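You operate a simulated robot arm through the tools that you are given. There is no shell and no other tool. Be economical: measure what you need, move in short steps, check, and stop when the job is done.

Carry out the task below with a simulated two-armed robot. There is one attempt and no reset: what you move stays moved.

TASK
Put two of the bushes from the middle store shelf on the wooden bench top. Put the green can on the low store shelf away on the upper store shelf. Close the teal drawer. Take the blue sight glass and put it on the top of the orange stand. Take the bottle that says "grease" from the grey bench top and put it on the lower shelf of the side table. Put the elbow on the blue door card. Put the orange ring on the grey bench top away on the top of the side shelf. Pull the purple drawer open. The order is free. Set down upright: green can, bottle, elbow.

Only the result counts: the job must be done as asked and must still hold three seconds after the hand-in. Knocking over, shifting, dropping, spilling or breaking anything else fails it.

THE ROBOT
Two 7-joint arms with fingered hands on one trunk, on a base that drives. Base frame: it is fixed to the floor where the robot stands at the start and does not move with it; the origin is under the middle of the robot, x ahead of it, y to its left, z up; the surface under the hand at the start is at about z = 860. Units: mm, degrees, N and s.
The left shoulder is at the start at [32, 182, 1322], the right one opposite. With the tool pointing down near the work surface each hand reaches from about 100 to 760 mm from the robot's upright axis, wherever it stands, measured 20 degrees to its own side. Places, roughly: black-cap bottle, orange bottle, white bottle [-1000, -5500, 1000]; blue sight glass (9x9x2 cm) [-1800, -3100, 800]; bush [500, 250, 1000]; door card [-1000, -5750, 750]; elbow [-1250, -5750, 750]; green can [500, -250, 500]; lower shelf of the side table (20x38 cm) [-2760, -5120, 220]; orange ring (6x6x3 cm) [-700, -5400, 900]; purple drawer [-1900, -3000, 700]; teal drawer [400, 0, 800]; top of the orange stand [-6000, -4200, 800]; top of the side shelf (24x29 cm) [-5680, -2600, 880]; upper store shelf (126x18 cm) [740, -460, 1300]; wooden bench top [500, -3500, 800]. Payload 3.8 kg a hand.
Tool frame (each hand has its own): the origin (TCP) lies between the finger pads and is the grasp point; the fingertips stand 30 mm ahead of it; z points along the fingers, y is the line along which they close. The gripper opens to 104 mm. The gripper's body begins 35 mm behind the TCP. The gripper is a hand of 4 fingers: y runs from the thumb to the fingers, the wrist lies at [-17, -104, -178] in the tool frame, and closing takes about 1.5 s.
Orientation is that of the tool frame in the base frame, as a unit quaternion [w, x, y, z]. With the fingers straight down and the wrist toward the robot, the tool's x, y and z point along [0, 1, 0], [1, 0, 0] and [0, 0, -1] of the base frame.

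THE INTERFACE
- The arms move only by the tool move_arm. It takes "left_moves", "right_moves" or both (then of equal length, played together; a hand with none holds still); each is a list of rows, each an object of numbers (a shift or turn left out is 0, a gripper value left out holds the last): "dx", "dy", "dz": the shift along the tool's x, y, z in cm; "ax", "ay", "az": the turn, a rotation vector about the tool's x, y, z in degrees; "fingers": the opening, from 0 (shut) to 1 (fully open). In form: [{"dx": .., "dy": .., "dz": .., "ax": .., "ay": .., "az": .., "fingers": ..}, ...]. A call has 1 to 20 rows; each row shifts and turns the commanded pose from where the row before left it, along the tool's axes as they then stand. Each row takes 0.2 s and may step no farther than 50 mm and 8.6 degrees from the row before; otherwise, or with a gripper value out of range, the whole call is refused. A pose out of reach is approached as far as the arm can. The call stops where the force on the tool passes 40 N (or 10 N more than at its start, if that is more) or the arm is blocked; 0.2 s more then pass. The fingers move at their own pace (about 72 mm/s each) and stop on an object; they squeeze with about 29 N. The grip force told is the motor's: it shows also when the fingers shut on nothing. Time passes only in rows, and 0.2 s behind the last, so rows that do not move let the fingers close. The reply holds the time, the measured pose of the TCP, the force on the tool along the base axes, the opening and the grip force, in the units named above and with some noise, with the torque about the TCP (base axes, N m) and any sound that the robot's microphone picked up, and new pictures: "views" is both (left out), scene, wrist or none (wrist: the cameras of the hands that moved).
- Cameras (640 x 400 px; columns grow to the right, rows downward): "scene" is now at [115.6, -13.3, 1513.5]; the picture's right is [-0.16, -0.99, 0.00], its down [-0.45, 0.07, -0.89] and it looks along [0.88, -0.14, -0.46] (base axes); focal length 214 px, centre (320, 200). "left" rides on the left gripper at [-66, -90, -126] in its tool frame; the picture's right is [-0.78, -0.30, 0.56], its down [0.57, -0.70, 0.42] and it looks along [0.26, 0.65, 0.71] (tool axes); focal length 275 px, centre (320, 200). "right" rides on the right gripper at [66, -90, -126] in its tool frame; the picture's right is [-0.78, 0.30, -0.56], its down [-0.57, -0.70, 0.42] and it looks along [-0.27, 0.65, 0.71] (tool axes); focal length 275 px, centre (320, 200). There is no depth. A picture from a camera that has moved, and an enlarged one, comes with that camera's place and axes in the base frame and with its lens.
- slide_trunk(by): slides the trunk up (or, below 0, down) by that many mm; the arms and the scene camera ride with it, the base frame stays. It gives what a move gives, with no picture.
- roll_base(legs): drives the robot by 1 to 6 legs, each [ahead, left, turn to the left] in mm, mm and degrees, along the robot's own axes; the way and the turn of a leg run together, so that a leg with both is an arc; at most 1500 mm and 180 degrees a leg. The arms and the cameras ride along, it lands a little off, and it stops where it bumps. It gives what a move gives, and a new picture of the scene camera.
- set_grasp(shape, hand): the hand has 4 fingers and takes this shape, open, in about a second: jaw (thumb against the fingers, like two jaws); tri (thumb and two fingers); tip (a fingertip pinch); poke (one finger out to press); point (the index stretched); flat (the hand flat); cup (the hand cupped); fist (a fist). The gripper value then closes the fingers along that shape, each until it touches; the sizes above hold for jaw. It gives what a move gives, with no picture.
- aim_head(pan, tilt): turns the head with the scene camera to pan (to the left, within 86 degrees either way) and tilt (down, from -29 to 69), counted from straight ahead of the robot. It gives what a move gives, and a new picture of the scene camera.
- zoom(camera, box): a new picture of the part [left, top, right, bottom] of that camera's present view, enlarged. No time passes.
- finish_job(): hands the job in; it is judged then, once.

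Go step by step. Nothing tells you exact positions but the pictures and the camera data: compare them with the known pose of the tool, close in by small moves and look again before you grip or let go. The budget is 483 turns and 360 pictures, counting those below and the enlarged ones. Unless the task says otherwise, let go and move clear before handing in.

The tools are called after ">>>" as name(argument=value, ...) on one line, values as JSON. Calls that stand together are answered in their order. move_arm: Moves the arms, as the interface text tells. Its arguments: {"type":"object","properties":{"left_moves":{"type":"array","items":{"type":"object","properties":{"dx":{"type":"number"},"dy":{"type":"number"},"dz":{"type":"number"},"ax":{"type":"number"},"ay":{"type":"number"},"az":{"type":"number"},"fingers":{"type":"number"}}}},"right_moves":{"type":"array","items":{"type":"object","properties":{"dx":{"type":"number"},"dy":{"type":"number"},"dz":{"type":"number"},"ax":{"type":"number"},"ay":{"type":"number"},"az":{"type":"number"},"fingers":{"type":"number"}}}},"views":{"type":"string","enum":["both","scene","wrist","none"]}},"required":[]} The other tools are called the same way: slide_trunk (by) slides the trunk up or down; set_grasp (shape, hand) gives the hand a shape; roll_base (legs) drives the base; aim_head (pan, tilt) turns the head that bears the scene camera; zoom (camera, box) takes an enlarged picture of a part of a camera's view; finish_job () hands the job in.

At the start:

```text
time: 0.0
left_eef_pos: [466.9, 142.4, 1544.8]
left_ee_rot: [0.0, 0.707, 0.707, 0.0]
left_contact_force: [0.5, 0.1, -0.6]
left_wrist_torque: [-0.01, -0.01, 0.01]
left_finger_gap: 103.6
left_gripper_force: 0.1
left_shape: jaw
right_eef_pos: [529.1, -271.3, 1618.2]
right_ee_rot: [-0.001, 0.707, 0.707, 0.0]
right_contact_force: [0.3, -0.3, -0.9]
right_wrist_torque: [0.01, 0.02, 0.02]
right_finger_gap: 103.8
right_gripper_force: 0.1
right_shape: jaw
trunk travel left (down, up): [-473.0, 283.0]
robot x, y, heading: [-0.3, 2.8, 0.0]
head pan, tilt: [-9.1, 27.1]
```

scene: 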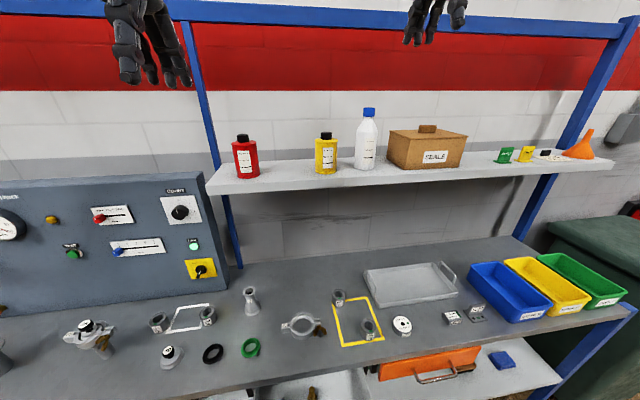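
right: 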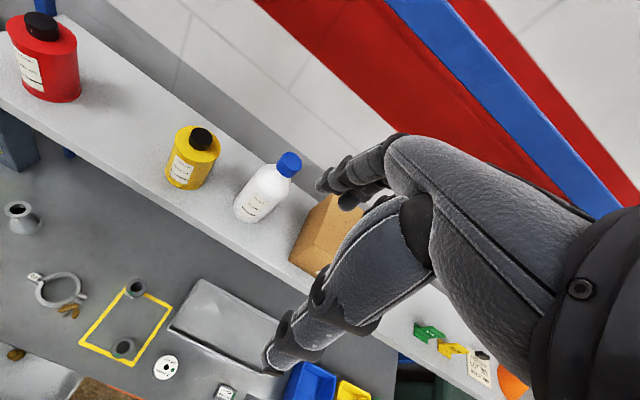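
left: 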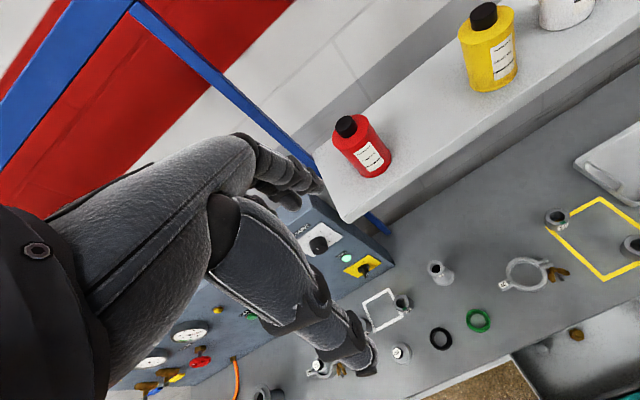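

I see a store bench with an upper shelf (bottles, box) and a grey middle shelf with small parts. I'll look down and around before moving.

>>> aim_head(pan=0, tilt=55)

>>> aim_head(pan=-60, tilt=30)

>>> aim_head(pan=50, tilt=40)

```text
time: 0.9
left_eef_pos: [467.5, 142.0, 1545.3]
left_ee_rot: [0.0, 0.707, 0.707, 0.0]
left_contact_force: [-0.5, 0.5, 0.9]
left_wrist_torque: [0.0, -0.01, -0.02]
left_finger_gap: 103.6
left_gripper_force: 0.1
left_shape: jaw
right_eef_pos: [531.9, -272.4, 1618.3]
right_ee_rot: [0.0, 0.707, 0.707, 0.0]
right_contact_force: [0.0, 0.8, 0.0]
right_wrist_torque: [0.0, 0.02, 0.01]
right_finger_gap: 103.5
right_gripper_force: 0.1
right_shape: jaw
trunk travel left (down, up): [-473.0, 283.0]
robot x, y, heading: [-2.2, 2.9, 0.0]
head pan, tilt: [0.0, 55.0]
camera scene: at [97.4, 1.2, 1473.0], right [0.0, -1.0, 0.0], down [-0.82, 0.0, -0.57], along [0.57, 0.0, -0.82], focal length 214 px, centre (320, 200)
```

scene: 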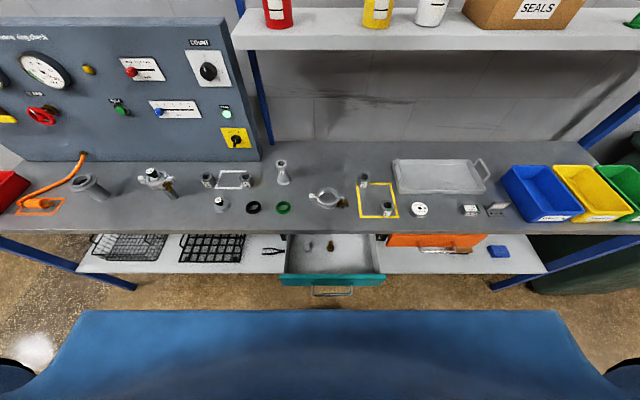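

```text
time: 2.2
left_eef_pos: [468.3, 141.3, 1545.5]
left_ee_rot: [0.001, 0.707, 0.707, 0.0]
left_contact_force: [0.4, 0.2, 0.1]
left_wrist_torque: [0.0, -0.02, -0.02]
left_finger_gap: 103.7
left_gripper_force: 0.0
left_shape: jaw
right_eef_pos: [530.1, -272.9, 1618.4]
right_ee_rot: [0.0, 0.707, 0.707, 0.001]
right_contact_force: [0.1, -0.3, 0.6]
right_wrist_torque: [-0.02, -0.02, 0.01]
right_finger_gap: 103.8
right_gripper_force: 0.1
right_shape: jaw
trunk travel left (down, up): [-473.0, 283.0]
robot x, y, heading: [-1.6, 1.1, -0.0]
head pan, tilt: [-60.0, 30.0]
camera scene: at [70.6, -77.1, 1508.9], right [-0.87, -0.5, 0.0], down [-0.25, 0.43, -0.87], along [0.43, -0.75, -0.5], focal length 214 px, centre (320, 200)
```

scene: 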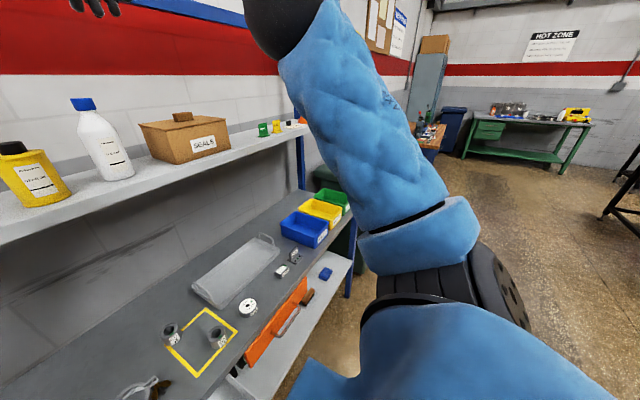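

```text
time: 4.1
left_eef_pos: [466.7, 141.8, 1545.0]
left_ee_rot: [0.001, 0.707, 0.707, 0.0]
left_contact_force: [0.3, 0.1, 0.3]
left_wrist_torque: [0.04, -0.01, 0.03]
left_finger_gap: 103.4
left_gripper_force: 0.0
left_shape: jaw
right_eef_pos: [532.2, -272.2, 1618.0]
right_ee_rot: [-0.001, 0.707, 0.707, 0.001]
right_contact_force: [1.4, -0.4, -0.2]
right_wrist_torque: [0.02, 0.0, -0.01]
right_finger_gap: 103.9
right_gripper_force: 0.1
right_shape: jaw
trunk travel left (down, up): [-473.0, 283.0]
robot x, y, heading: [1.9, 1.1, 0.1]
head pan, tilt: [50.0, 40.0]
camera scene: at [80.0, 66.3, 1493.6], right [0.77, -0.64, 0.0], down [-0.41, -0.49, -0.77], along [0.49, 0.59, -0.64], focal length 214 px, centre (320, 200)
```

scene: 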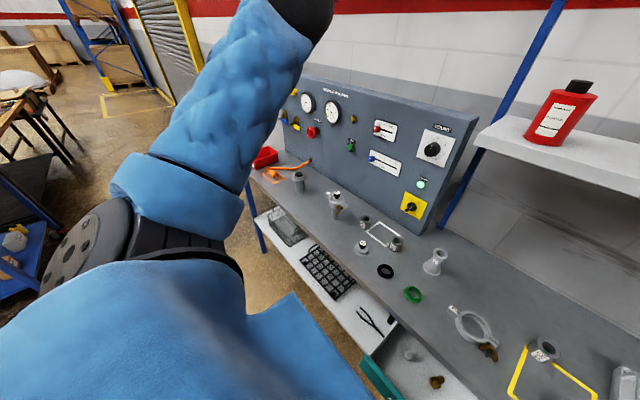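

The teal drawer stands open under the middle shelf; small parts lie on it. I'll enlarge them to identify the bushes, and look under the shelf.

>>> aim_head(pan=20, tilt=50)

>>> zoom(camera="scene", box=[200, 80, 520, 280])

>>> slide_trunk(by=-400)

>>> aim_head(pan=-25, tilt=40)

```text
time: 5.0
left_eef_pos: [466.7, 141.6, 1544.8]
left_ee_rot: [0.0, 0.707, 0.707, 0.001]
left_contact_force: [0.4, -0.3, 1.0]
left_wrist_torque: [-0.02, 0.0, 0.03]
left_finger_gap: 103.8
left_gripper_force: 0.0
left_shape: jaw
right_eef_pos: [531.0, -273.1, 1619.5]
right_ee_rot: [0.0, 0.707, 0.707, 0.0]
right_contact_force: [-0.4, 1.0, 0.2]
right_wrist_torque: [0.02, -0.01, 0.01]
right_finger_gap: 103.5
right_gripper_force: 0.0
right_shape: jaw
trunk travel left (down, up): [-473.0, 283.0]
robot x, y, heading: [0.9, -2.6, -0.3]
head pan, tilt: [20.0, 50.0]
camera scene: at [97.6, 27.6, 1479.4], right [0.34, -0.94, 0.0], down [-0.72, -0.26, -0.64], along [0.6, 0.22, -0.77], focal length 214 px, centre (320, 200)
```

scene: 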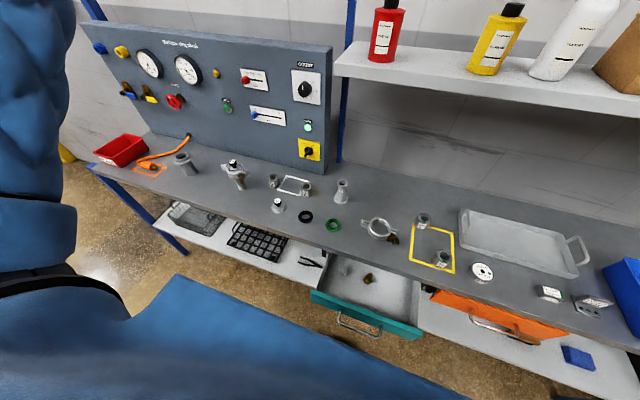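

```text
2.00 times, centred on (360, 180) of scene
camera zoom: at [97.6, 27.6, 1479.4], right [0.34, -0.94, 0.0], down [-0.72, -0.26, -0.64], along [0.6, 0.22, -0.77], focal length 429 px, centre (240, 240)
```

zoom: 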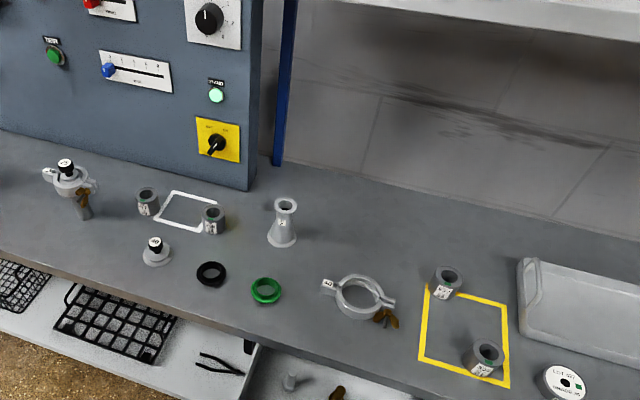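

```text
time: 8.9
left_eef_pos: [468.0, 141.4, 1147.0]
left_ee_rot: [0.001, 0.707, 0.707, 0.0]
left_contact_force: [0.8, 0.0, 0.0]
left_wrist_torque: [0.01, -0.02, -0.02]
left_finger_gap: 103.8
left_gripper_force: 0.0
left_shape: jaw
right_eef_pos: [529.8, -271.9, 1219.1]
right_ee_rot: [0.0, 0.707, 0.707, 0.001]
right_contact_force: [-0.8, 0.4, -0.2]
right_wrist_torque: [0.03, -0.01, 0.0]
right_finger_gap: 103.7
right_gripper_force: 0.0
right_shape: jaw
trunk travel left (down, up): [-73.0, 683.0]
robot x, y, heading: [0.8, 1.9, 0.2]
head pan, tilt: [20.0, 50.0]
```

```text
time: 10.0
left_eef_pos: [467.9, 141.9, 1144.7]
left_ee_rot: [0.0, 0.707, 0.707, 0.0]
left_contact_force: [0.2, -0.1, -0.6]
left_wrist_torque: [0.02, -0.02, 0.02]
left_finger_gap: 103.5
left_gripper_force: 0.0
left_shape: jaw
right_eef_pos: [530.4, -272.6, 1219.6]
right_ee_rot: [0.0, 0.707, 0.707, -0.001]
right_contact_force: [0.0, 0.0, 1.1]
right_wrist_torque: [-0.01, 0.0, 0.04]
right_finger_gap: 103.6
right_gripper_force: 0.1
right_shape: jaw
trunk travel left (down, up): [-73.0, 683.0]
robot x, y, heading: [0.6, 2.3, 0.2]
head pan, tilt: [-25.0, 40.0]
camera scene: at [268.7, -34.7, 1082.1], right [-0.42, -0.91, 0.0], down [-0.58, 0.27, -0.77], along [0.69, -0.32, -0.64], focal length 214 px, centre (320, 200)
```

scene: 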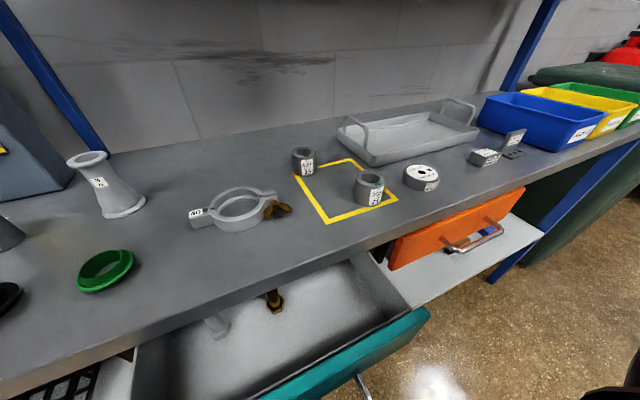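

Four bushes are visible, two at the white frame and two at the yellow one. The green can isn't in view yet, so I'll back off to the right and look under the shelf.

>>> roll_base(legs=[[-500, -250, 0]])

>>> aim_head(pan=0, tilt=30)

```text
time: 13.2
left_eef_pos: [-37.2, -110.9, 1144.3]
left_ee_rot: [-0.001, 0.705, 0.71, 0.0]
left_contact_force: [0.0, -0.1, 0.2]
left_wrist_torque: [0.03, -0.01, -0.01]
left_finger_gap: 103.6
left_gripper_force: 0.0
left_shape: jaw
right_eef_pos: [29.1, -522.4, 1218.5]
right_ee_rot: [0.0, 0.704, 0.71, 0.0]
right_contact_force: [-0.5, -0.6, 0.4]
right_wrist_torque: [0.0, 0.0, 0.02]
right_finger_gap: 103.7
right_gripper_force: 0.0
right_shape: jaw
trunk travel left (down, up): [-73.0, 683.0]
robot x, y, heading: [-505.0, -253.0, 0.6]
head pan, tilt: [-25.0, 40.0]
camera scene: at [-234.1, -288.1, 1082.2], right [-0.42, -0.91, 0.0], down [-0.58, 0.27, -0.77], along [0.7, -0.32, -0.64], focal length 214 px, centre (320, 200)
```

scene: 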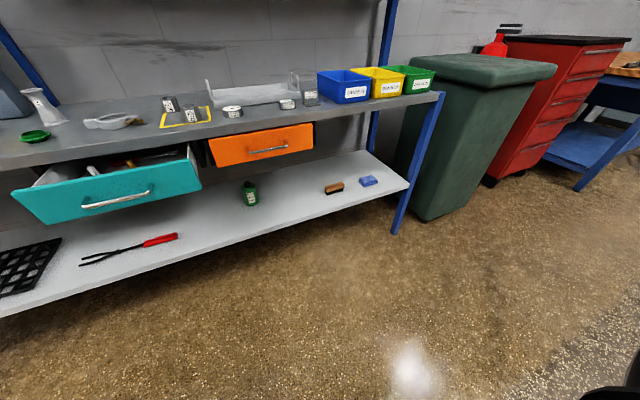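

```text
time: 14.1
left_eef_pos: [-37.1, -109.2, 1146.1]
left_ee_rot: [0.0, 0.705, 0.709, 0.0]
left_contact_force: [0.1, 1.0, 0.0]
left_wrist_torque: [0.0, 0.0, 0.02]
left_finger_gap: 103.3
left_gripper_force: 0.1
left_shape: jaw
right_eef_pos: [30.5, -524.3, 1218.8]
right_ee_rot: [0.001, 0.704, 0.711, 0.0]
right_contact_force: [0.4, -0.2, 0.0]
right_wrist_torque: [-0.01, 0.01, 0.0]
right_finger_gap: 103.5
right_gripper_force: 0.1
right_shape: jaw
trunk travel left (down, up): [-73.0, 683.0]
robot x, y, heading: [-501.8, -252.2, 0.4]
head pan, tilt: [0.0, 30.0]
camera scene: at [-220.7, -252.0, 1097.4], right [0.01, -1.0, 0.0], down [-0.5, 0.0, -0.87], along [0.87, 0.01, -0.5], focal length 214 px, centre (320, 200)
```

scene: 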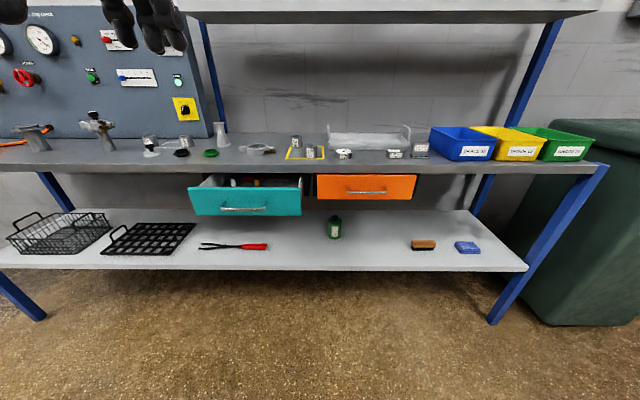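

The green can stands on the low shelf below the orange drawer, and the teal drawer is open. I'll turn both hands to point forward so I can push the drawer and reach under the shelf.

>>> move_arm(left_moves=[{"ax": -8.18, "fingers": 0}, {"ax": -8.18}, {"ax": -8.18}, {"ax": -8.18}, {"ax": -8.18}, {"ax": -8.18}, {"ax": -8.18}, {"ax": -8.18}, {"ax": -8.18}, {"ax": -8.18}, {"ax": -8.2}], right_moves=[{"ax": -8.18}, {"ax": -8.18}, {"ax": -8.18}, {"ax": -8.18}, {"ax": -8.18}, {"ax": -8.18}, {"ax": -8.18}, {"ax": -8.18}, {"ax": -8.18}, {"ax": -8.18}, {"ax": -8.2}], views="none")

>>> move_arm(left_moves=[{"dy": -5}, {"dy": -5}, {"dy": -5}, {"dy": -5}, {"dy": -5}, {"dy": -5}, {"dy": -4}, {}, {}, {}, {}], right_moves=[{"az": -8.18}, {"az": -8.18}, {"az": -8.18}, {"az": -8.18}, {"az": -8.18}, {"az": -8.18}, {"az": -8.18}, {"az": -8.18}, {"az": -8.18}, {"az": -8.18}, {"az": -8.2}], views="scene")

```text
time: 15.8
left_eef_pos: [-36.7, -107.2, 1153.6]
left_ee_rot: [0.369, 0.597, 0.62, 0.35]
left_contact_force: [2.6, -0.5, 13.4]
left_wrist_torque: [-0.97, 2.33, 0.13]
left_finger_gap: 0.1
left_gripper_force: 28.9
left_shape: jaw
right_eef_pos: [28.5, -522.7, 1219.0]
right_ee_rot: [0.355, 0.608, 0.613, 0.358]
right_contact_force: [0.8, -0.8, 0.4]
right_wrist_torque: [0.0, -0.03, 0.0]
right_finger_gap: 103.7
right_gripper_force: 0.0
right_shape: jaw
trunk travel left (down, up): [-73.0, 683.0]
robot x, y, heading: [-501.0, -257.3, 0.2]
head pan, tilt: [0.0, 30.0]
stopped in row 8 (left hand): the force on the tool passed its limit at 56 N (the readings are from after the stop); the commanded pose is now the measured one
```

```text
time: 16.1
left_eef_pos: [-38.1, -102.4, 1149.7]
left_ee_rot: [0.376, 0.587, 0.63, 0.343]
left_contact_force: [2.8, -1.7, 15.0]
left_wrist_torque: [-1.15, 2.53, 0.42]
left_finger_gap: 0.0
left_gripper_force: 28.9
left_shape: jaw
left hand out of reach, approached as far as the arm can: row 1
right_eef_pos: [30.7, -522.0, 1219.2]
right_ee_rot: [0.361, 0.599, 0.621, 0.354]
right_contact_force: [-0.2, 0.2, -0.4]
right_wrist_torque: [0.01, -0.01, 0.01]
right_finger_gap: 103.6
right_gripper_force: 0.0
right_shape: jaw
trunk travel left (down, up): [-73.0, 683.0]
robot x, y, heading: [-504.6, -255.9, 0.6]
head pan, tilt: [0.0, 30.0]
stopped in row 1 (left hand): the force on the tool passed its limit at 68 N (the readings are from after the stop); the commanded pose is now the measured one
camera scene: at [-221.4, -251.4, 1095.4], right [0.01, -1.0, 0.0], down [-0.52, -0.01, -0.85], along [0.85, 0.01, -0.52], focal length 214 px, centre (320, 200)
```

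scene: 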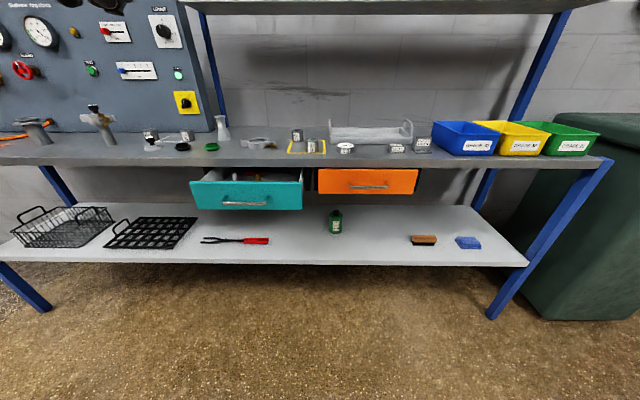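

The left arm is pressing on something, probably my own head or body. I'll move that hand out to the left and forward to free it.

>>> move_arm(left_moves=[{"dx": 4, "dz": 2}, {"dx": 4, "dz": 2}], views="wrist")

>>> aim_head(pan=35, tilt=0)

```text
time: 16.7
left_eef_pos: [-2.1, -21.5, 1129.3]
left_ee_rot: [0.373, 0.589, 0.628, 0.345]
left_contact_force: [-0.5, -0.2, 0.2]
left_wrist_torque: [0.01, 0.01, 0.01]
left_finger_gap: 0.0
left_gripper_force: 28.6
left_shape: jaw
left hand out of reach, approached as far as the arm can: row 2
right_eef_pos: [28.7, -521.2, 1219.6]
right_ee_rot: [0.362, 0.599, 0.62, 0.354]
right_contact_force: [-1.1, 0.4, -0.6]
right_wrist_torque: [-0.02, 0.03, -0.02]
right_finger_gap: 103.8
right_gripper_force: 0.0
right_shape: jaw
trunk travel left (down, up): [-73.0, 683.0]
robot x, y, heading: [-505.4, -256.8, 0.5]
head pan, tilt: [0.0, 30.0]
camera left: at [-152.0, -94.8, 1117.1], right [0.37, -0.8, -0.48], down [0.02, 0.52, -0.85], along [0.93, 0.31, 0.2], focal length 275 px, centre (320, 200)
```

left: 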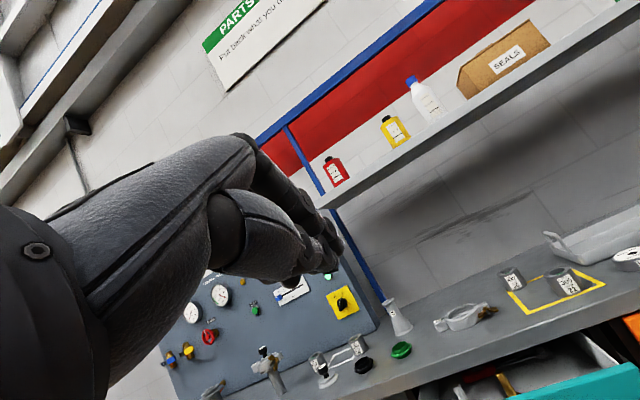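

```text
time: 17.7
left_eef_pos: [-0.6, -23.2, 1129.2]
left_ee_rot: [0.372, 0.588, 0.63, 0.344]
left_contact_force: [-0.1, -0.9, -0.3]
left_wrist_torque: [0.02, 0.0, 0.02]
left_finger_gap: 0.0
left_gripper_force: 28.8
left_shape: jaw
right_eef_pos: [30.5, -521.5, 1219.3]
right_ee_rot: [0.361, 0.599, 0.621, 0.354]
right_contact_force: [0.0, 0.9, 0.5]
right_wrist_torque: [0.0, 0.03, 0.01]
right_finger_gap: 103.8
right_gripper_force: 0.0
right_shape: jaw
trunk travel left (down, up): [-73.0, 683.0]
robot x, y, heading: [-504.6, -256.2, 0.4]
head pan, tilt: [35.0, 0.0]
camera scene: at [-237.8, -200.4, 1145.7], right [0.58, -0.82, 0.0], down [0.0, 0.0, -1.0], along [0.82, 0.58, 0.0], focal length 214 px, centre (320, 200)
```

scene: 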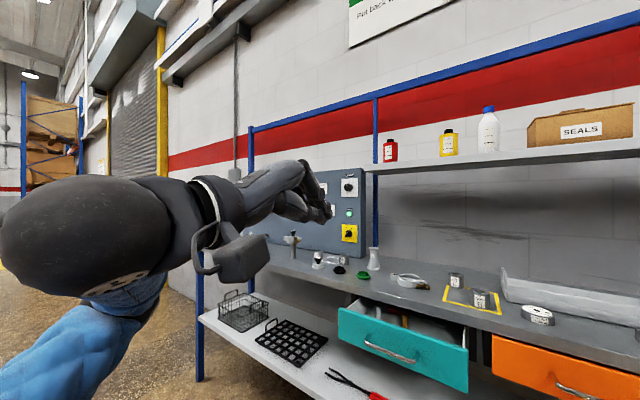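

The left arm is free but folded up tight. I'll extend it forward while finishing the pitch, and finish turning the right hand.

>>> move_arm(left_moves=[{"dz": 4, "ax": -7.5}, {"dz": 4, "ax": -7.5}, {"dz": 3, "ax": -7.5}, {"dy": -4, "ax": -4}, {"dy": -5}, {"dy": -5}, {"dy": -5}, {"dy": -5}, {"dy": -4}], right_moves=[{"ax": -8, "dz": 2}, {"ax": -8, "dz": 2}, {"ax": -8, "dz": 2}, {"ax": -6}, {"az": -8.18}, {"az": -8.18}, {"az": -8.18}, {"az": -8.18}, {"az": -8.18}], views="scene")

```text
time: 19.7
left_eef_pos: [94.9, -38.7, 822.1]
left_ee_rot: [0.491, 0.495, 0.519, 0.495]
left_contact_force: [-0.8, 0.7, 0.0]
left_wrist_torque: [0.02, 0.0, -0.02]
left_finger_gap: 0.2
left_gripper_force: 28.9
left_shape: jaw
left hand out of reach, approached as far as the arm can: row 1
right_eef_pos: [74.3, -519.8, 1201.3]
right_ee_rot: [0.591, 0.301, 0.699, 0.268]
right_contact_force: [0.8, 0.3, 0.6]
right_wrist_torque: [-0.01, 0.0, -0.04]
right_finger_gap: 104.0
right_gripper_force: 0.0
right_shape: jaw
right hand out of reach, approached as far as the arm can: row 3, 4
trunk travel left (down, up): [-73.0, 683.0]
robot x, y, heading: [-505.1, -256.2, 0.5]
head pan, tilt: [35.0, 0.0]
camera scene: at [-238.9, -199.7, 1146.2], right [0.58, -0.81, 0.0], down [0.0, 0.0, -1.0], along [0.81, 0.58, 0.0], focal length 214 px, centre (320, 200)
```

scene: 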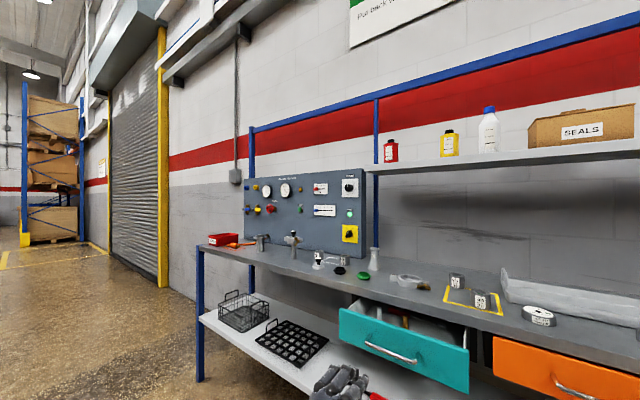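

The drawer's handle is at about x 255, y -38, z 767. I'll lower the left hand level with it, and finish rolling the right hand while it goes down.

>>> move_arm(left_moves=[{"dy": -5}, {"dy": -0.3}, {}, {}, {}, {}], right_moves=[{"az": -8.18}, {"az": -8.18}, {"az": -8.18}, {"az": -8.18}, {"az": -8.18}, {"az": -8.2}], views="none")

>>> aim_head(pan=20, tilt=40)

```text
time: 20.4
left_eef_pos: [97.5, -31.6, 778.1]
left_ee_rot: [0.477, 0.515, 0.486, 0.521]
left_contact_force: [0.1, -0.4, 0.2]
left_wrist_torque: [-0.03, -0.01, 0.02]
left_finger_gap: 0.0
left_gripper_force: 28.5
left_shape: jaw
right_eef_pos: [77.2, -472.5, 1184.7]
right_ee_rot: [0.63, 0.204, 0.721, 0.202]
right_contact_force: [0.1, -0.4, 0.0]
right_wrist_torque: [0.0, 0.01, 0.01]
right_finger_gap: 103.8
right_gripper_force: 0.0
right_shape: jaw
right hand out of reach, approached as far as the arm can: row 1, 2, 3
trunk travel left (down, up): [-73.0, 683.0]
robot x, y, heading: [-502.9, -253.8, 0.7]
head pan, tilt: [35.0, 0.0]
stopped in row 3 (left hand): the arm was blocked; the commanded pose is now the measured one
```

```text
time: 21.4
left_eef_pos: [98.1, -31.9, 776.7]
left_ee_rot: [0.476, 0.515, 0.487, 0.521]
left_contact_force: [0.6, -0.2, -0.1]
left_wrist_torque: [0.02, 0.05, -0.01]
left_finger_gap: 0.1
left_gripper_force: 29.4
left_shape: jaw
right_eef_pos: [77.5, -471.5, 1184.6]
right_ee_rot: [0.63, 0.203, 0.722, 0.201]
right_contact_force: [-0.2, 0.7, 0.2]
right_wrist_torque: [-0.01, 0.0, 0.01]
right_finger_gap: 103.4
right_gripper_force: 0.1
right_shape: jaw
trunk travel left (down, up): [-73.0, 683.0]
robot x, y, heading: [-506.8, -255.2, 0.5]
head pan, tilt: [20.0, 40.0]
camera scene: at [-231.4, -222.7, 1082.2], right [0.35, -0.94, 0.0], down [-0.6, -0.22, -0.77], along [0.72, 0.27, -0.64], focal length 214 px, centre (320, 200)
```

scene: 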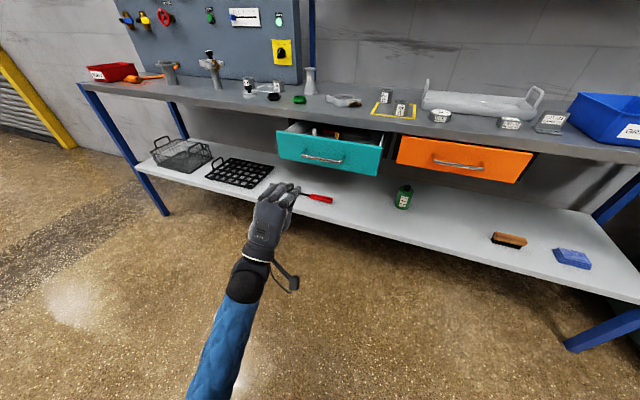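

The left hand is in front of the teal drawer. I'll push forward.

>>> move_arm(left_moves=[{"dz": 4}, {"dz": 4}, {"dz": 3}, {"dz": 2}, {"dz": 2}, {"dz": 2}, {"dz": 2}], views="scene")

```text
time: 23.0
left_eef_pos: [289.6, -29.7, 775.8]
left_ee_rot: [0.477, 0.515, 0.487, 0.519]
left_contact_force: [0.0, 0.2, -0.5]
left_wrist_torque: [0.0, 0.03, -0.02]
left_finger_gap: 0.1
left_gripper_force: 28.7
left_shape: jaw
right_eef_pos: [78.3, -472.2, 1183.5]
right_ee_rot: [0.63, 0.203, 0.722, 0.201]
right_contact_force: [-0.3, -0.4, -1.0]
right_wrist_torque: [0.03, -0.01, 0.02]
right_finger_gap: 103.7
right_gripper_force: 0.0
right_shape: jaw
trunk travel left (down, up): [-73.0, 683.0]
robot x, y, heading: [-499.6, -258.7, 0.5]
head pan, tilt: [20.0, 40.0]
camera scene: at [-231.2, -222.7, 1082.0], right [0.35, -0.94, 0.0], down [-0.6, -0.22, -0.77], along [0.72, 0.27, -0.64], focal length 214 px, centre (320, 200)
```

scene: 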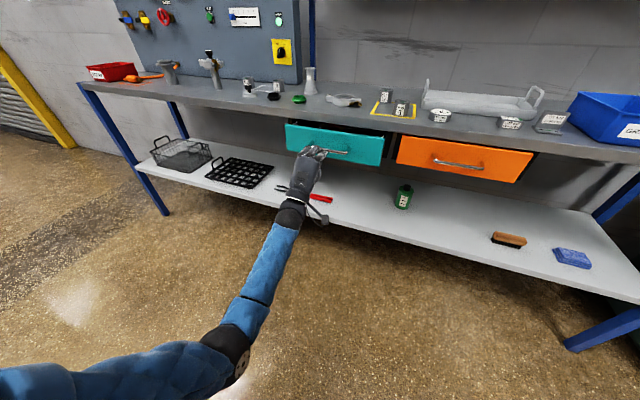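

The drawer is moving in. I keep pushing until it meets resistance.

>>> move_arm(left_moves=[{"dz": 1.5}, {"dz": 1.5}, {"dz": 1.5}, {"dz": 1.5}, {"dz": 1.5}, {"dz": 1.5}, {"dz": 1.5}], views="scene")

```text
time: 24.0
left_eef_pos: [334.6, -27.9, 780.5]
left_ee_rot: [0.483, 0.509, 0.484, 0.522]
left_contact_force: [-14.8, -1.7, 2.3]
left_wrist_torque: [-0.02, -0.11, -0.07]
left_finger_gap: 0.0
left_gripper_force: 28.7
left_shape: jaw
right_eef_pos: [76.2, -472.4, 1184.7]
right_ee_rot: [0.629, 0.203, 0.722, 0.202]
right_contact_force: [0.6, 0.2, -0.7]
right_wrist_torque: [0.0, -0.03, 0.0]
right_finger_gap: 103.6
right_gripper_force: 0.1
right_shape: jaw
trunk travel left (down, up): [-73.0, 683.0]
robot x, y, heading: [-505.2, -251.0, 0.7]
head pan, tilt: [20.0, 40.0]
stopped in row 4 (left hand): the force on the tool passed its limit at 56 N (the readings are from after the stop); the commanded pose is now the measured one
camera scene: at [-232.5, -222.6, 1082.3], right [0.35, -0.94, 0.0], down [-0.6, -0.23, -0.77], along [0.72, 0.27, -0.64], focal length 214 px, centre (320, 200)
```

scene: 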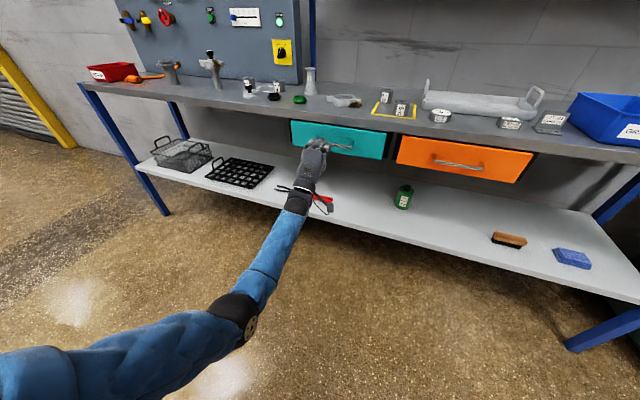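

The drawer hit its stop. I'll pull the left hand back and check the drawer closely.

>>> move_arm(left_moves=[{"dz": -4}, {"dz": -4}, {"dz": -4}, {"dz": -4}], views="none")

>>> aim_head(pan=0, tilt=25)

>>> zoom(camera="scene", box=[180, 120, 500, 320])

```text
time: 25.0
left_eef_pos: [175.8, -31.6, 775.9]
left_ee_rot: [0.482, 0.511, 0.485, 0.52]
left_contact_force: [-0.2, 0.6, 0.5]
left_wrist_torque: [0.0, -0.02, -0.01]
left_finger_gap: 0.0
left_gripper_force: 29.0
left_shape: jaw
right_eef_pos: [77.9, -472.0, 1184.2]
right_ee_rot: [0.63, 0.204, 0.722, 0.201]
right_contact_force: [0.3, 0.3, 0.2]
right_wrist_torque: [-0.04, 0.0, 0.03]
right_finger_gap: 103.7
right_gripper_force: 0.0
right_shape: jaw
trunk travel left (down, up): [-73.0, 683.0]
robot x, y, heading: [-502.0, -253.7, 0.6]
head pan, tilt: [20.0, 40.0]
```

```text
time: 25.8
left_eef_pos: [177.0, -31.1, 775.8]
left_ee_rot: [0.481, 0.511, 0.486, 0.521]
left_contact_force: [0.9, -0.3, 0.6]
left_wrist_torque: [-0.02, 0.04, -0.04]
left_finger_gap: 0.1
left_gripper_force: 28.9
left_shape: jaw
right_eef_pos: [77.8, -473.9, 1183.8]
right_ee_rot: [0.63, 0.204, 0.722, 0.201]
right_contact_force: [0.1, -0.8, 0.1]
right_wrist_torque: [0.0, -0.02, 0.02]
right_finger_gap: 104.0
right_gripper_force: 0.0
right_shape: jaw
trunk travel left (down, up): [-73.0, 683.0]
robot x, y, heading: [-502.9, -255.7, 0.5]
head pan, tilt: [0.0, 25.0]
camera scene: at [-219.1, -251.5, 1105.3], right [0.01, -1.0, 0.0], down [-0.42, 0.0, -0.91], along [0.91, 0.01, -0.42], focal length 214 px, centre (320, 200)
```

scene: 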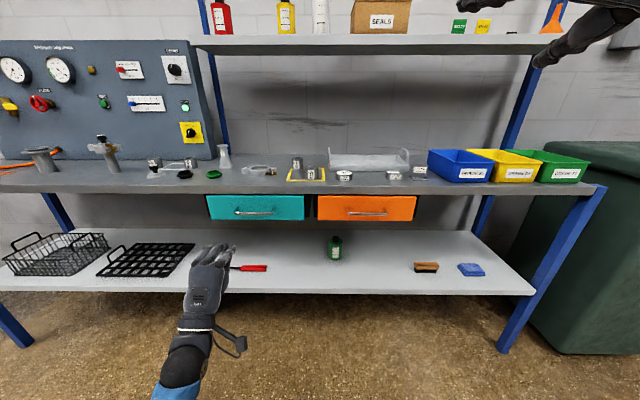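

```text
2.00 times, centred on (340, 220) of scene
camera zoom: at [-219.1, -251.5, 1105.3], right [0.01, -1.0, 0.0], down [-0.42, 0.0, -0.91], along [0.91, 0.01, -0.42], focal length 429 px, centre (280, 160)
```

zoom: 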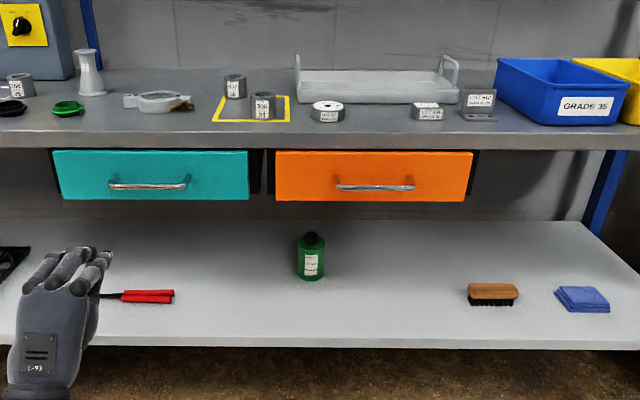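

The teal drawer is closed flush. Next is the green can at about x 573, y -316 on the low shelf (z about 430); I'll lower the trunk and bring the right hand down in front of the shelf.

>>> slide_trunk(by=-70)

>>> move_arm(right_moves=[{"dx": 4.1, "dy": -2.7, "dz": 0.6}, {"dx": 4.1, "dy": -2.7, "dz": 0.6}, {"dx": 4.1, "dy": -2.7, "dz": 0.6}, {"dx": 4.1, "dy": -2.7, "dz": 0.6}, {"dx": 4.1, "dy": -2.7, "dz": 0.6}, {"dx": 4.1, "dy": -2.7, "dz": 0.6}, {"dx": 4.1, "dy": -2.7, "dz": 0.6}, {"dx": 4.1, "dy": -2.7, "dz": 0.6}, {"dx": 4.1, "dy": -2.7, "dz": 0.6}, {"dx": 4.1, "dy": -2.7, "dz": 0.6}], views="both")

```text
time: 26.9
left_eef_pos: [176.1, -30.9, 708.4]
left_ee_rot: [0.482, 0.511, 0.484, 0.521]
left_contact_force: [0.2, 1.1, 0.1]
left_wrist_torque: [0.0, 0.0, -0.01]
left_finger_gap: 0.0
left_gripper_force: 29.1
left_shape: jaw
right_eef_pos: [112.2, -471.4, 1087.7]
right_ee_rot: [0.61, 0.212, 0.738, 0.196]
right_contact_force: [-0.5, -0.4, 0.4]
right_wrist_torque: [0.03, 0.01, -0.02]
right_finger_gap: 103.7
right_gripper_force: 0.0
right_shape: jaw
trunk travel left (down, up): [-3.0, 753.0]
robot x, y, heading: [-503.0, -258.4, 0.4]
head pan, tilt: [0.0, 25.0]
```

```text
time: 29.1
left_eef_pos: [176.6, -31.0, 708.0]
left_ee_rot: [0.481, 0.511, 0.486, 0.521]
left_contact_force: [-0.6, 0.4, 0.0]
left_wrist_torque: [-0.02, 0.01, 0.01]
left_finger_gap: 0.1
left_gripper_force: 28.9
left_shape: jaw
right_eef_pos: [81.9, -555.7, 825.3]
right_ee_rot: [0.604, 0.212, 0.743, 0.196]
right_contact_force: [1.3, 0.1, -0.9]
right_wrist_torque: [0.01, -0.03, -0.01]
right_finger_gap: 103.8
right_gripper_force: 0.0
right_shape: jaw
right hand out of reach, approached as far as the arm can: row 4, 5, 6, 7, 8, 9, 10
trunk travel left (down, up): [-3.0, 753.0]
robot x, y, heading: [-502.5, -256.6, 0.5]
head pan, tilt: [0.0, 25.0]
camera scene: at [-174.2, -251.2, 1030.0], right [0.01, -1.0, 0.0], down [-0.42, 0.0, -0.91], along [0.91, 0.01, -0.42], focal length 214 px, centre (320, 200)
camera right: at [-59.6, -597.1, 746.7], right [-0.38, -0.2, 0.9], down [0.47, -0.88, 0.0], along [0.8, 0.42, 0.43], focal length 275 px, centre (320, 200)
```

scene: 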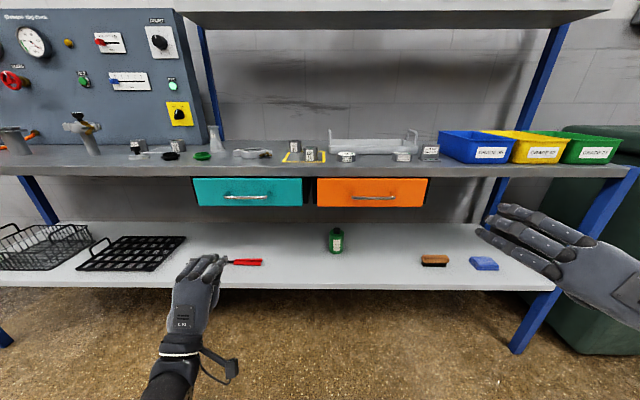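
right: 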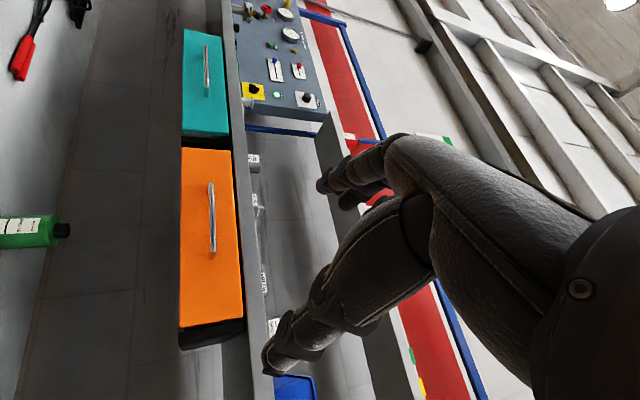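

The right hand was rolled in the awkward direction (palm outward). I'll roll it the other way so the palm faces left.

>>> move_arm(right_moves=[{"az": 8.2}, {"az": 8.2}, {"az": 8.2}, {"az": 8.2}, {"az": 8.2}, {"az": 8.2}, {"az": 8.2}, {"az": 8.2}, {"az": 8.2}, {"az": 8.2}, {"az": 8.2}, {"az": 8.2}, {"az": 8.2}, {"az": 8.2}, {"az": 8.2}, {"az": 8.2}, {"az": 8.2}, {"az": 8.2}], views="both")

```text
time: 32.9
left_eef_pos: [175.6, -31.1, 707.7]
left_ee_rot: [0.481, 0.51, 0.486, 0.521]
left_contact_force: [0.2, 0.0, -0.2]
left_wrist_torque: [0.01, -0.01, 0.0]
left_finger_gap: 0.0
left_gripper_force: 28.7
left_shape: jaw
right_eef_pos: [45.9, -755.0, 723.8]
right_ee_rot: [-0.019, 0.766, 0.007, 0.642]
right_contact_force: [1.0, -0.2, 0.1]
right_wrist_torque: [0.01, 0.0, -0.02]
right_finger_gap: 104.0
right_gripper_force: 0.0
right_shape: jaw
right hand out of reach, approached as far as the arm can: row 3, 4, 5, 6, 7, 8, 9, 10, 11, 12, 13, 14, 15, 16, 17, 18
trunk travel left (down, up): [-3.0, 753.0]
robot x, y, heading: [-505.8, -252.0, 0.6]
head pan, tilt: [0.0, 25.0]
camera scene: at [-174.2, -251.0, 1030.0], right [0.01, -1.0, 0.0], down [-0.42, 0.0, -0.91], along [0.91, 0.01, -0.42], focal length 214 px, centre (320, 200)
camera right: at [-69.7, -669.7, 812.8], right [-0.67, -0.3, -0.67], down [0.29, 0.73, -0.62], along [0.68, -0.62, -0.4], focal length 275 px, centre (320, 200)
```

scene: 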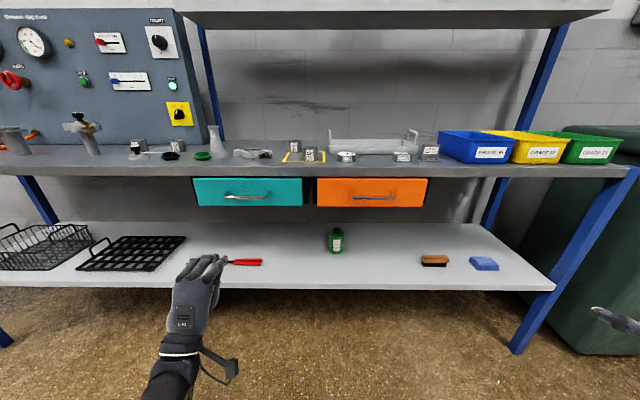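
right: 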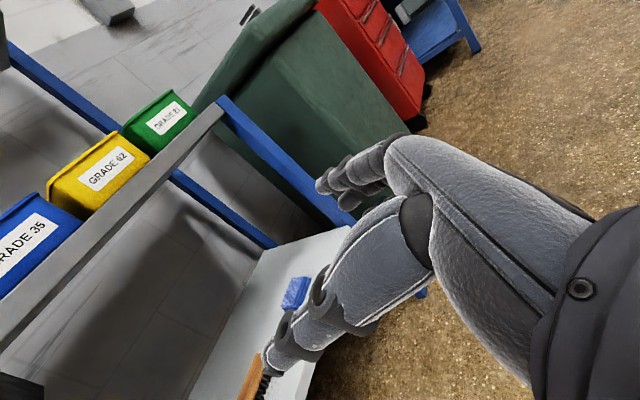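

Now the palm faces left, fingers forward. I'll bring the hand left and down toward the can's line, still in front of the shelf.

>>> move_arm(right_moves=[{"dy": -4.5, "dx": -2}, {"dy": -4.5, "dx": -2}, {"dy": -4.5, "dx": -2}, {"dy": -4.5, "dx": -2}, {"dy": -4.5, "dx": -2}, {"dy": -4.5, "dx": -2}, {"dy": -4.5, "dx": -2}, {"dy": -4.5, "dx": -2}], views="both")

```text
time: 33.5
left_eef_pos: [176.1, -31.0, 706.3]
left_ee_rot: [0.482, 0.511, 0.485, 0.521]
left_contact_force: [0.3, 0.1, -0.2]
left_wrist_torque: [0.0, 0.0, -0.02]
left_finger_gap: 0.0
left_gripper_force: 28.9
left_shape: jaw
right_eef_pos: [57.2, -725.5, 763.3]
right_ee_rot: [-0.003, 0.673, 0.011, 0.74]
right_contact_force: [0.2, 0.1, -0.8]
right_wrist_torque: [0.01, -0.04, 0.03]
right_finger_gap: 104.0
right_gripper_force: 0.1
right_shape: jaw
right hand out of reach, approached as far as the arm can: row 1, 2, 3
trunk travel left (down, up): [-3.0, 753.0]
robot x, y, heading: [-501.4, -253.9, 0.5]
head pan, tilt: [0.0, 25.0]
stopped in row 3 (right hand): the arm was blocked; the commanded pose is now the measured one
camera scene: at [-174.2, -251.4, 1030.0], right [0.01, -1.0, 0.0], down [-0.42, 0.0, -0.91], along [0.91, 0.01, -0.42], focal length 214 px, centre (320, 200)
camera right: at [-75.3, -636.8, 815.5], right [-0.47, -0.32, -0.82], down [0.46, 0.7, -0.54], along [0.75, -0.64, -0.19], focal length 275 px, centre (320, 200)
```

scene: 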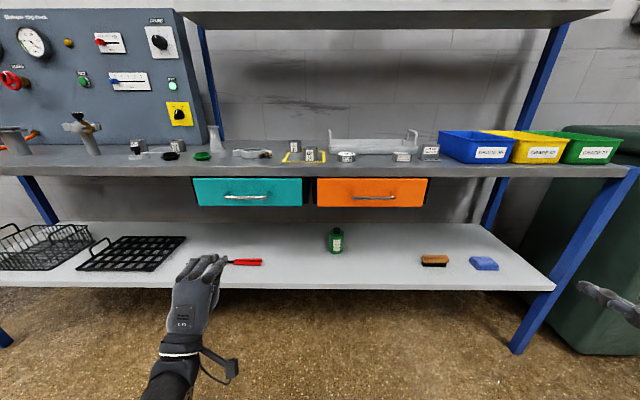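
right: 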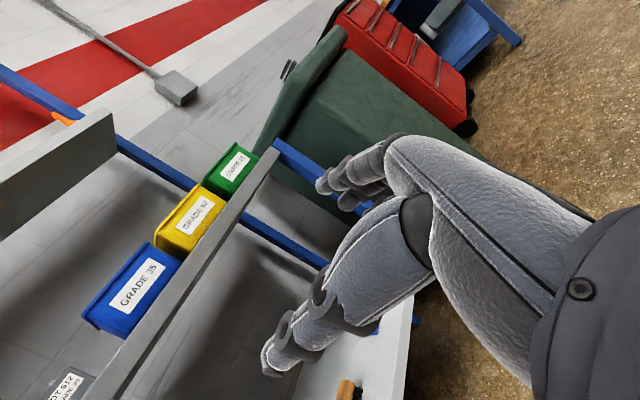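

The arm is folded too tightly for this pose. I'll back the base off and extend the arm forward instead.

>>> roll_base(legs=[[-300, 0, 0]])

>>> move_arm(right_moves=[{"dz": 5}, {"dz": 5}, {"dz": 5}, {"dz": 4, "dy": -3}, {"dy": -4.5, "dx": -1}, {"dy": -4.5, "dx": -1}, {"dy": -4.5, "dx": -1}, {"dy": -4.5, "dx": -1}], views="scene")

```text
time: 35.6
left_eef_pos: [-126.6, -32.8, 706.0]
left_ee_rot: [0.481, 0.511, 0.486, 0.521]
left_contact_force: [0.2, 0.2, 0.4]
left_wrist_torque: [0.02, -0.01, 0.03]
left_finger_gap: 0.0
left_gripper_force: 29.2
left_shape: jaw
right_eef_pos: [-242.5, -726.3, 762.3]
right_ee_rot: [-0.005, 0.673, 0.013, 0.74]
right_contact_force: [0.8, -0.1, 0.7]
right_wrist_torque: [0.01, 0.0, -0.04]
right_finger_gap: 103.8
right_gripper_force: 0.0
right_shape: jaw
trunk travel left (down, up): [-3.0, 753.0]
robot x, y, heading: [-804.6, -257.6, 0.6]
head pan, tilt: [0.0, 25.0]
camera scene: at [-475.7, -253.3, 1029.9], right [0.01, -1.0, 0.0], down [-0.42, -0.01, -0.91], along [0.91, 0.01, -0.42], focal length 214 px, centre (320, 200)
```

scene: 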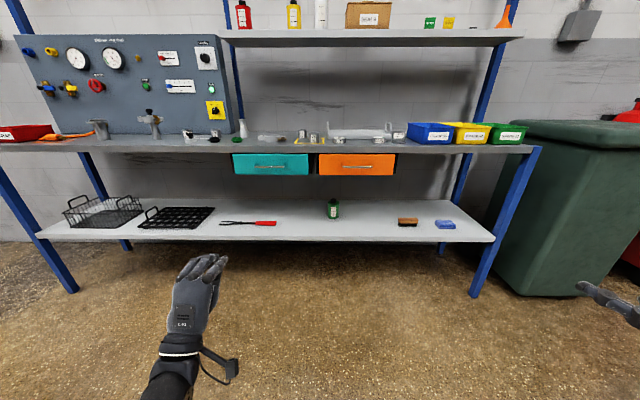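

```text
time: 37.4
left_eef_pos: [-125.9, -31.4, 706.2]
left_ee_rot: [0.48, 0.511, 0.486, 0.522]
left_contact_force: [0.7, 0.3, 0.0]
left_wrist_torque: [-0.03, -0.01, 0.0]
left_finger_gap: 0.0
left_gripper_force: 29.2
left_shape: jaw
right_eef_pos: [-33.6, -669.6, 639.8]
right_ee_rot: [-0.006, 0.67, 0.017, 0.742]
right_contact_force: [0.5, -1.2, 0.1]
right_wrist_torque: [-0.01, 0.01, -0.05]
right_finger_gap: 104.0
right_gripper_force: 0.0
right_shape: jaw
right hand out of reach, approached as far as the arm can: row 1, 2, 3, 4, 5, 6, 7, 8
trunk travel left (down, up): [-3.0, 753.0]
robot x, y, heading: [-803.0, -259.9, 0.7]
head pan, tilt: [0.0, 25.0]
camera scene: at [-475.7, -253.4, 1030.0], right [0.01, -1.0, 0.0], down [-0.42, 0.0, -0.91], along [0.91, 0.01, -0.42], focal length 214 px, centre (320, 200)
```

scene: 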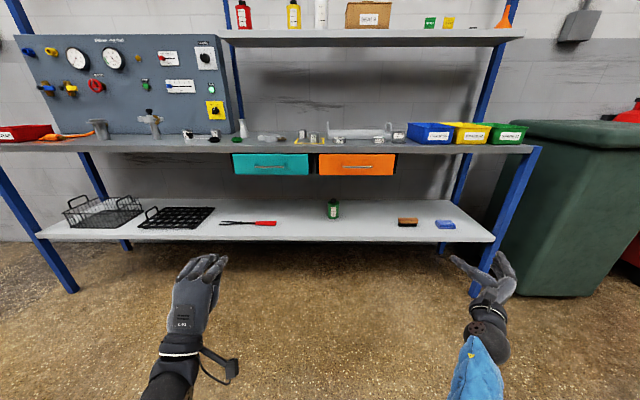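

The handshake pose holds now (thumb left, fingers right). I'll continue left toward the can's line.

>>> move_arm(right_moves=[{"dy": -4.5}, {"dy": -4.5}, {"dy": -4.5}, {"dy": -4.5}, {"dy": -4.5}], views="scene")

```text
time: 38.6
left_eef_pos: [-125.9, -31.9, 705.5]
left_ee_rot: [0.48, 0.511, 0.486, 0.522]
left_contact_force: [0.7, -0.2, -1.5]
left_wrist_torque: [0.04, -0.01, 0.04]
left_finger_gap: 0.0
left_gripper_force: 29.0
left_shape: jaw
right_eef_pos: [1.3, -518.5, 580.8]
right_ee_rot: [-0.005, 0.673, 0.012, 0.739]
right_contact_force: [-0.4, -0.2, -0.8]
right_wrist_torque: [0.0, 0.01, -0.01]
right_finger_gap: 103.7
right_gripper_force: 0.0
right_shape: jaw
right hand out of reach, approached as far as the arm can: row 1, 2, 3
trunk travel left (down, up): [-3.0, 753.0]
robot x, y, heading: [-804.9, -260.2, 0.7]
head pan, tilt: [0.0, 25.0]
camera scene: at [-475.7, -253.5, 1030.0], right [0.01, -1.0, 0.0], down [-0.42, 0.0, -0.91], along [0.91, 0.01, -0.42], focal length 214 px, centre (320, 200)
```

scene: 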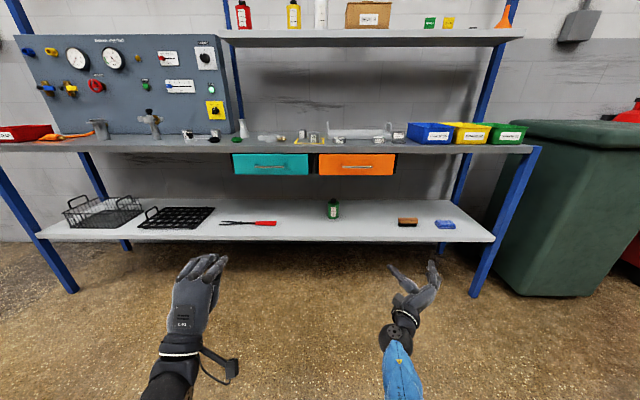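

The right hand is in a reachable pose at z 581. I'll measure the can precisely with an enlarged view.

>>> zoom(camera="scene", box=[240, 140, 400, 240])

>>> roll_base(legs=[[250, 0, 0]])

>>> zoom(camera="scene", box=[260, 180, 420, 280])

```text
4.00 times, centred on (320, 190) of scene
camera zoom: at [-475.7, -253.5, 1030.0], right [0.01, -1.0, 0.0], down [-0.42, 0.0, -0.91], along [0.91, 0.01, -0.42], focal length 858 px, centre (320, 240)
```

zoom: 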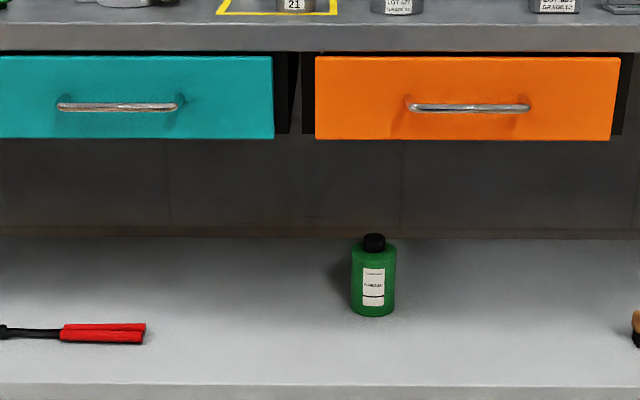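

```text
time: 40.4
left_eef_pos: [123.2, -26.8, 707.1]
left_ee_rot: [0.48, 0.511, 0.486, 0.522]
left_contact_force: [-0.5, 0.3, -0.5]
left_wrist_torque: [-0.04, -0.02, 0.02]
left_finger_gap: 0.0
left_gripper_force: 29.2
left_shape: jaw
right_eef_pos: [251.8, -512.2, 581.8]
right_ee_rot: [-0.006, 0.673, 0.014, 0.74]
right_contact_force: [-0.3, 0.1, 0.1]
right_wrist_torque: [0.02, 0.01, 0.0]
right_finger_gap: 104.0
right_gripper_force: 0.0
right_shape: jaw
trunk travel left (down, up): [-3.0, 753.0]
robot x, y, heading: [-550.3, -253.3, 0.8]
head pan, tilt: [0.0, 25.0]
camera scene: at [-224.8, -249.7, 1030.0], right [0.01, -1.0, 0.0], down [-0.42, -0.01, -0.91], along [0.91, 0.01, -0.42], focal length 214 px, centre (320, 200)
```

scene: 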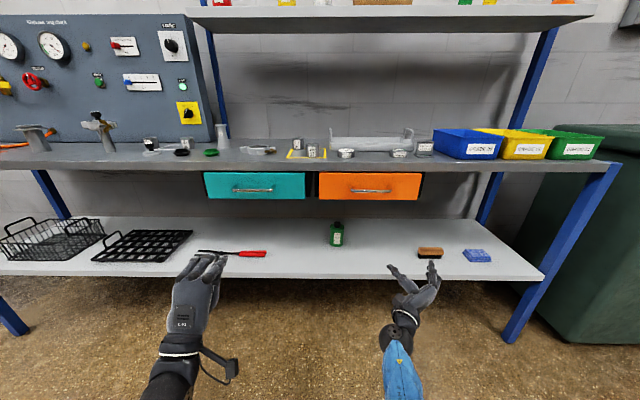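

```text
4.00 times, centred on (340, 230) of scene
camera zoom: at [-224.8, -249.7, 1030.0], right [0.01, -1.0, 0.0], down [-0.42, -0.01, -0.91], along [0.91, 0.01, -0.42], focal length 858 px, centre (240, 80)
```

zoom: 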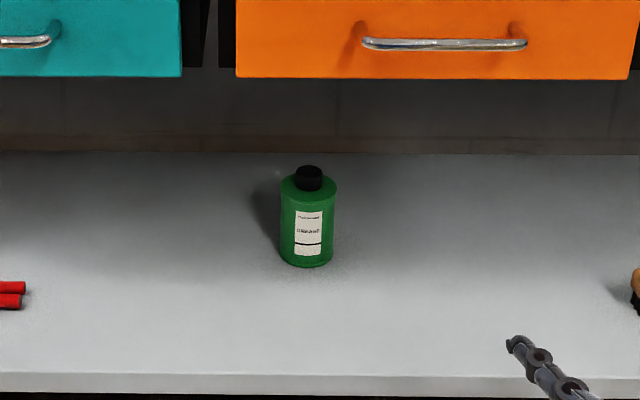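

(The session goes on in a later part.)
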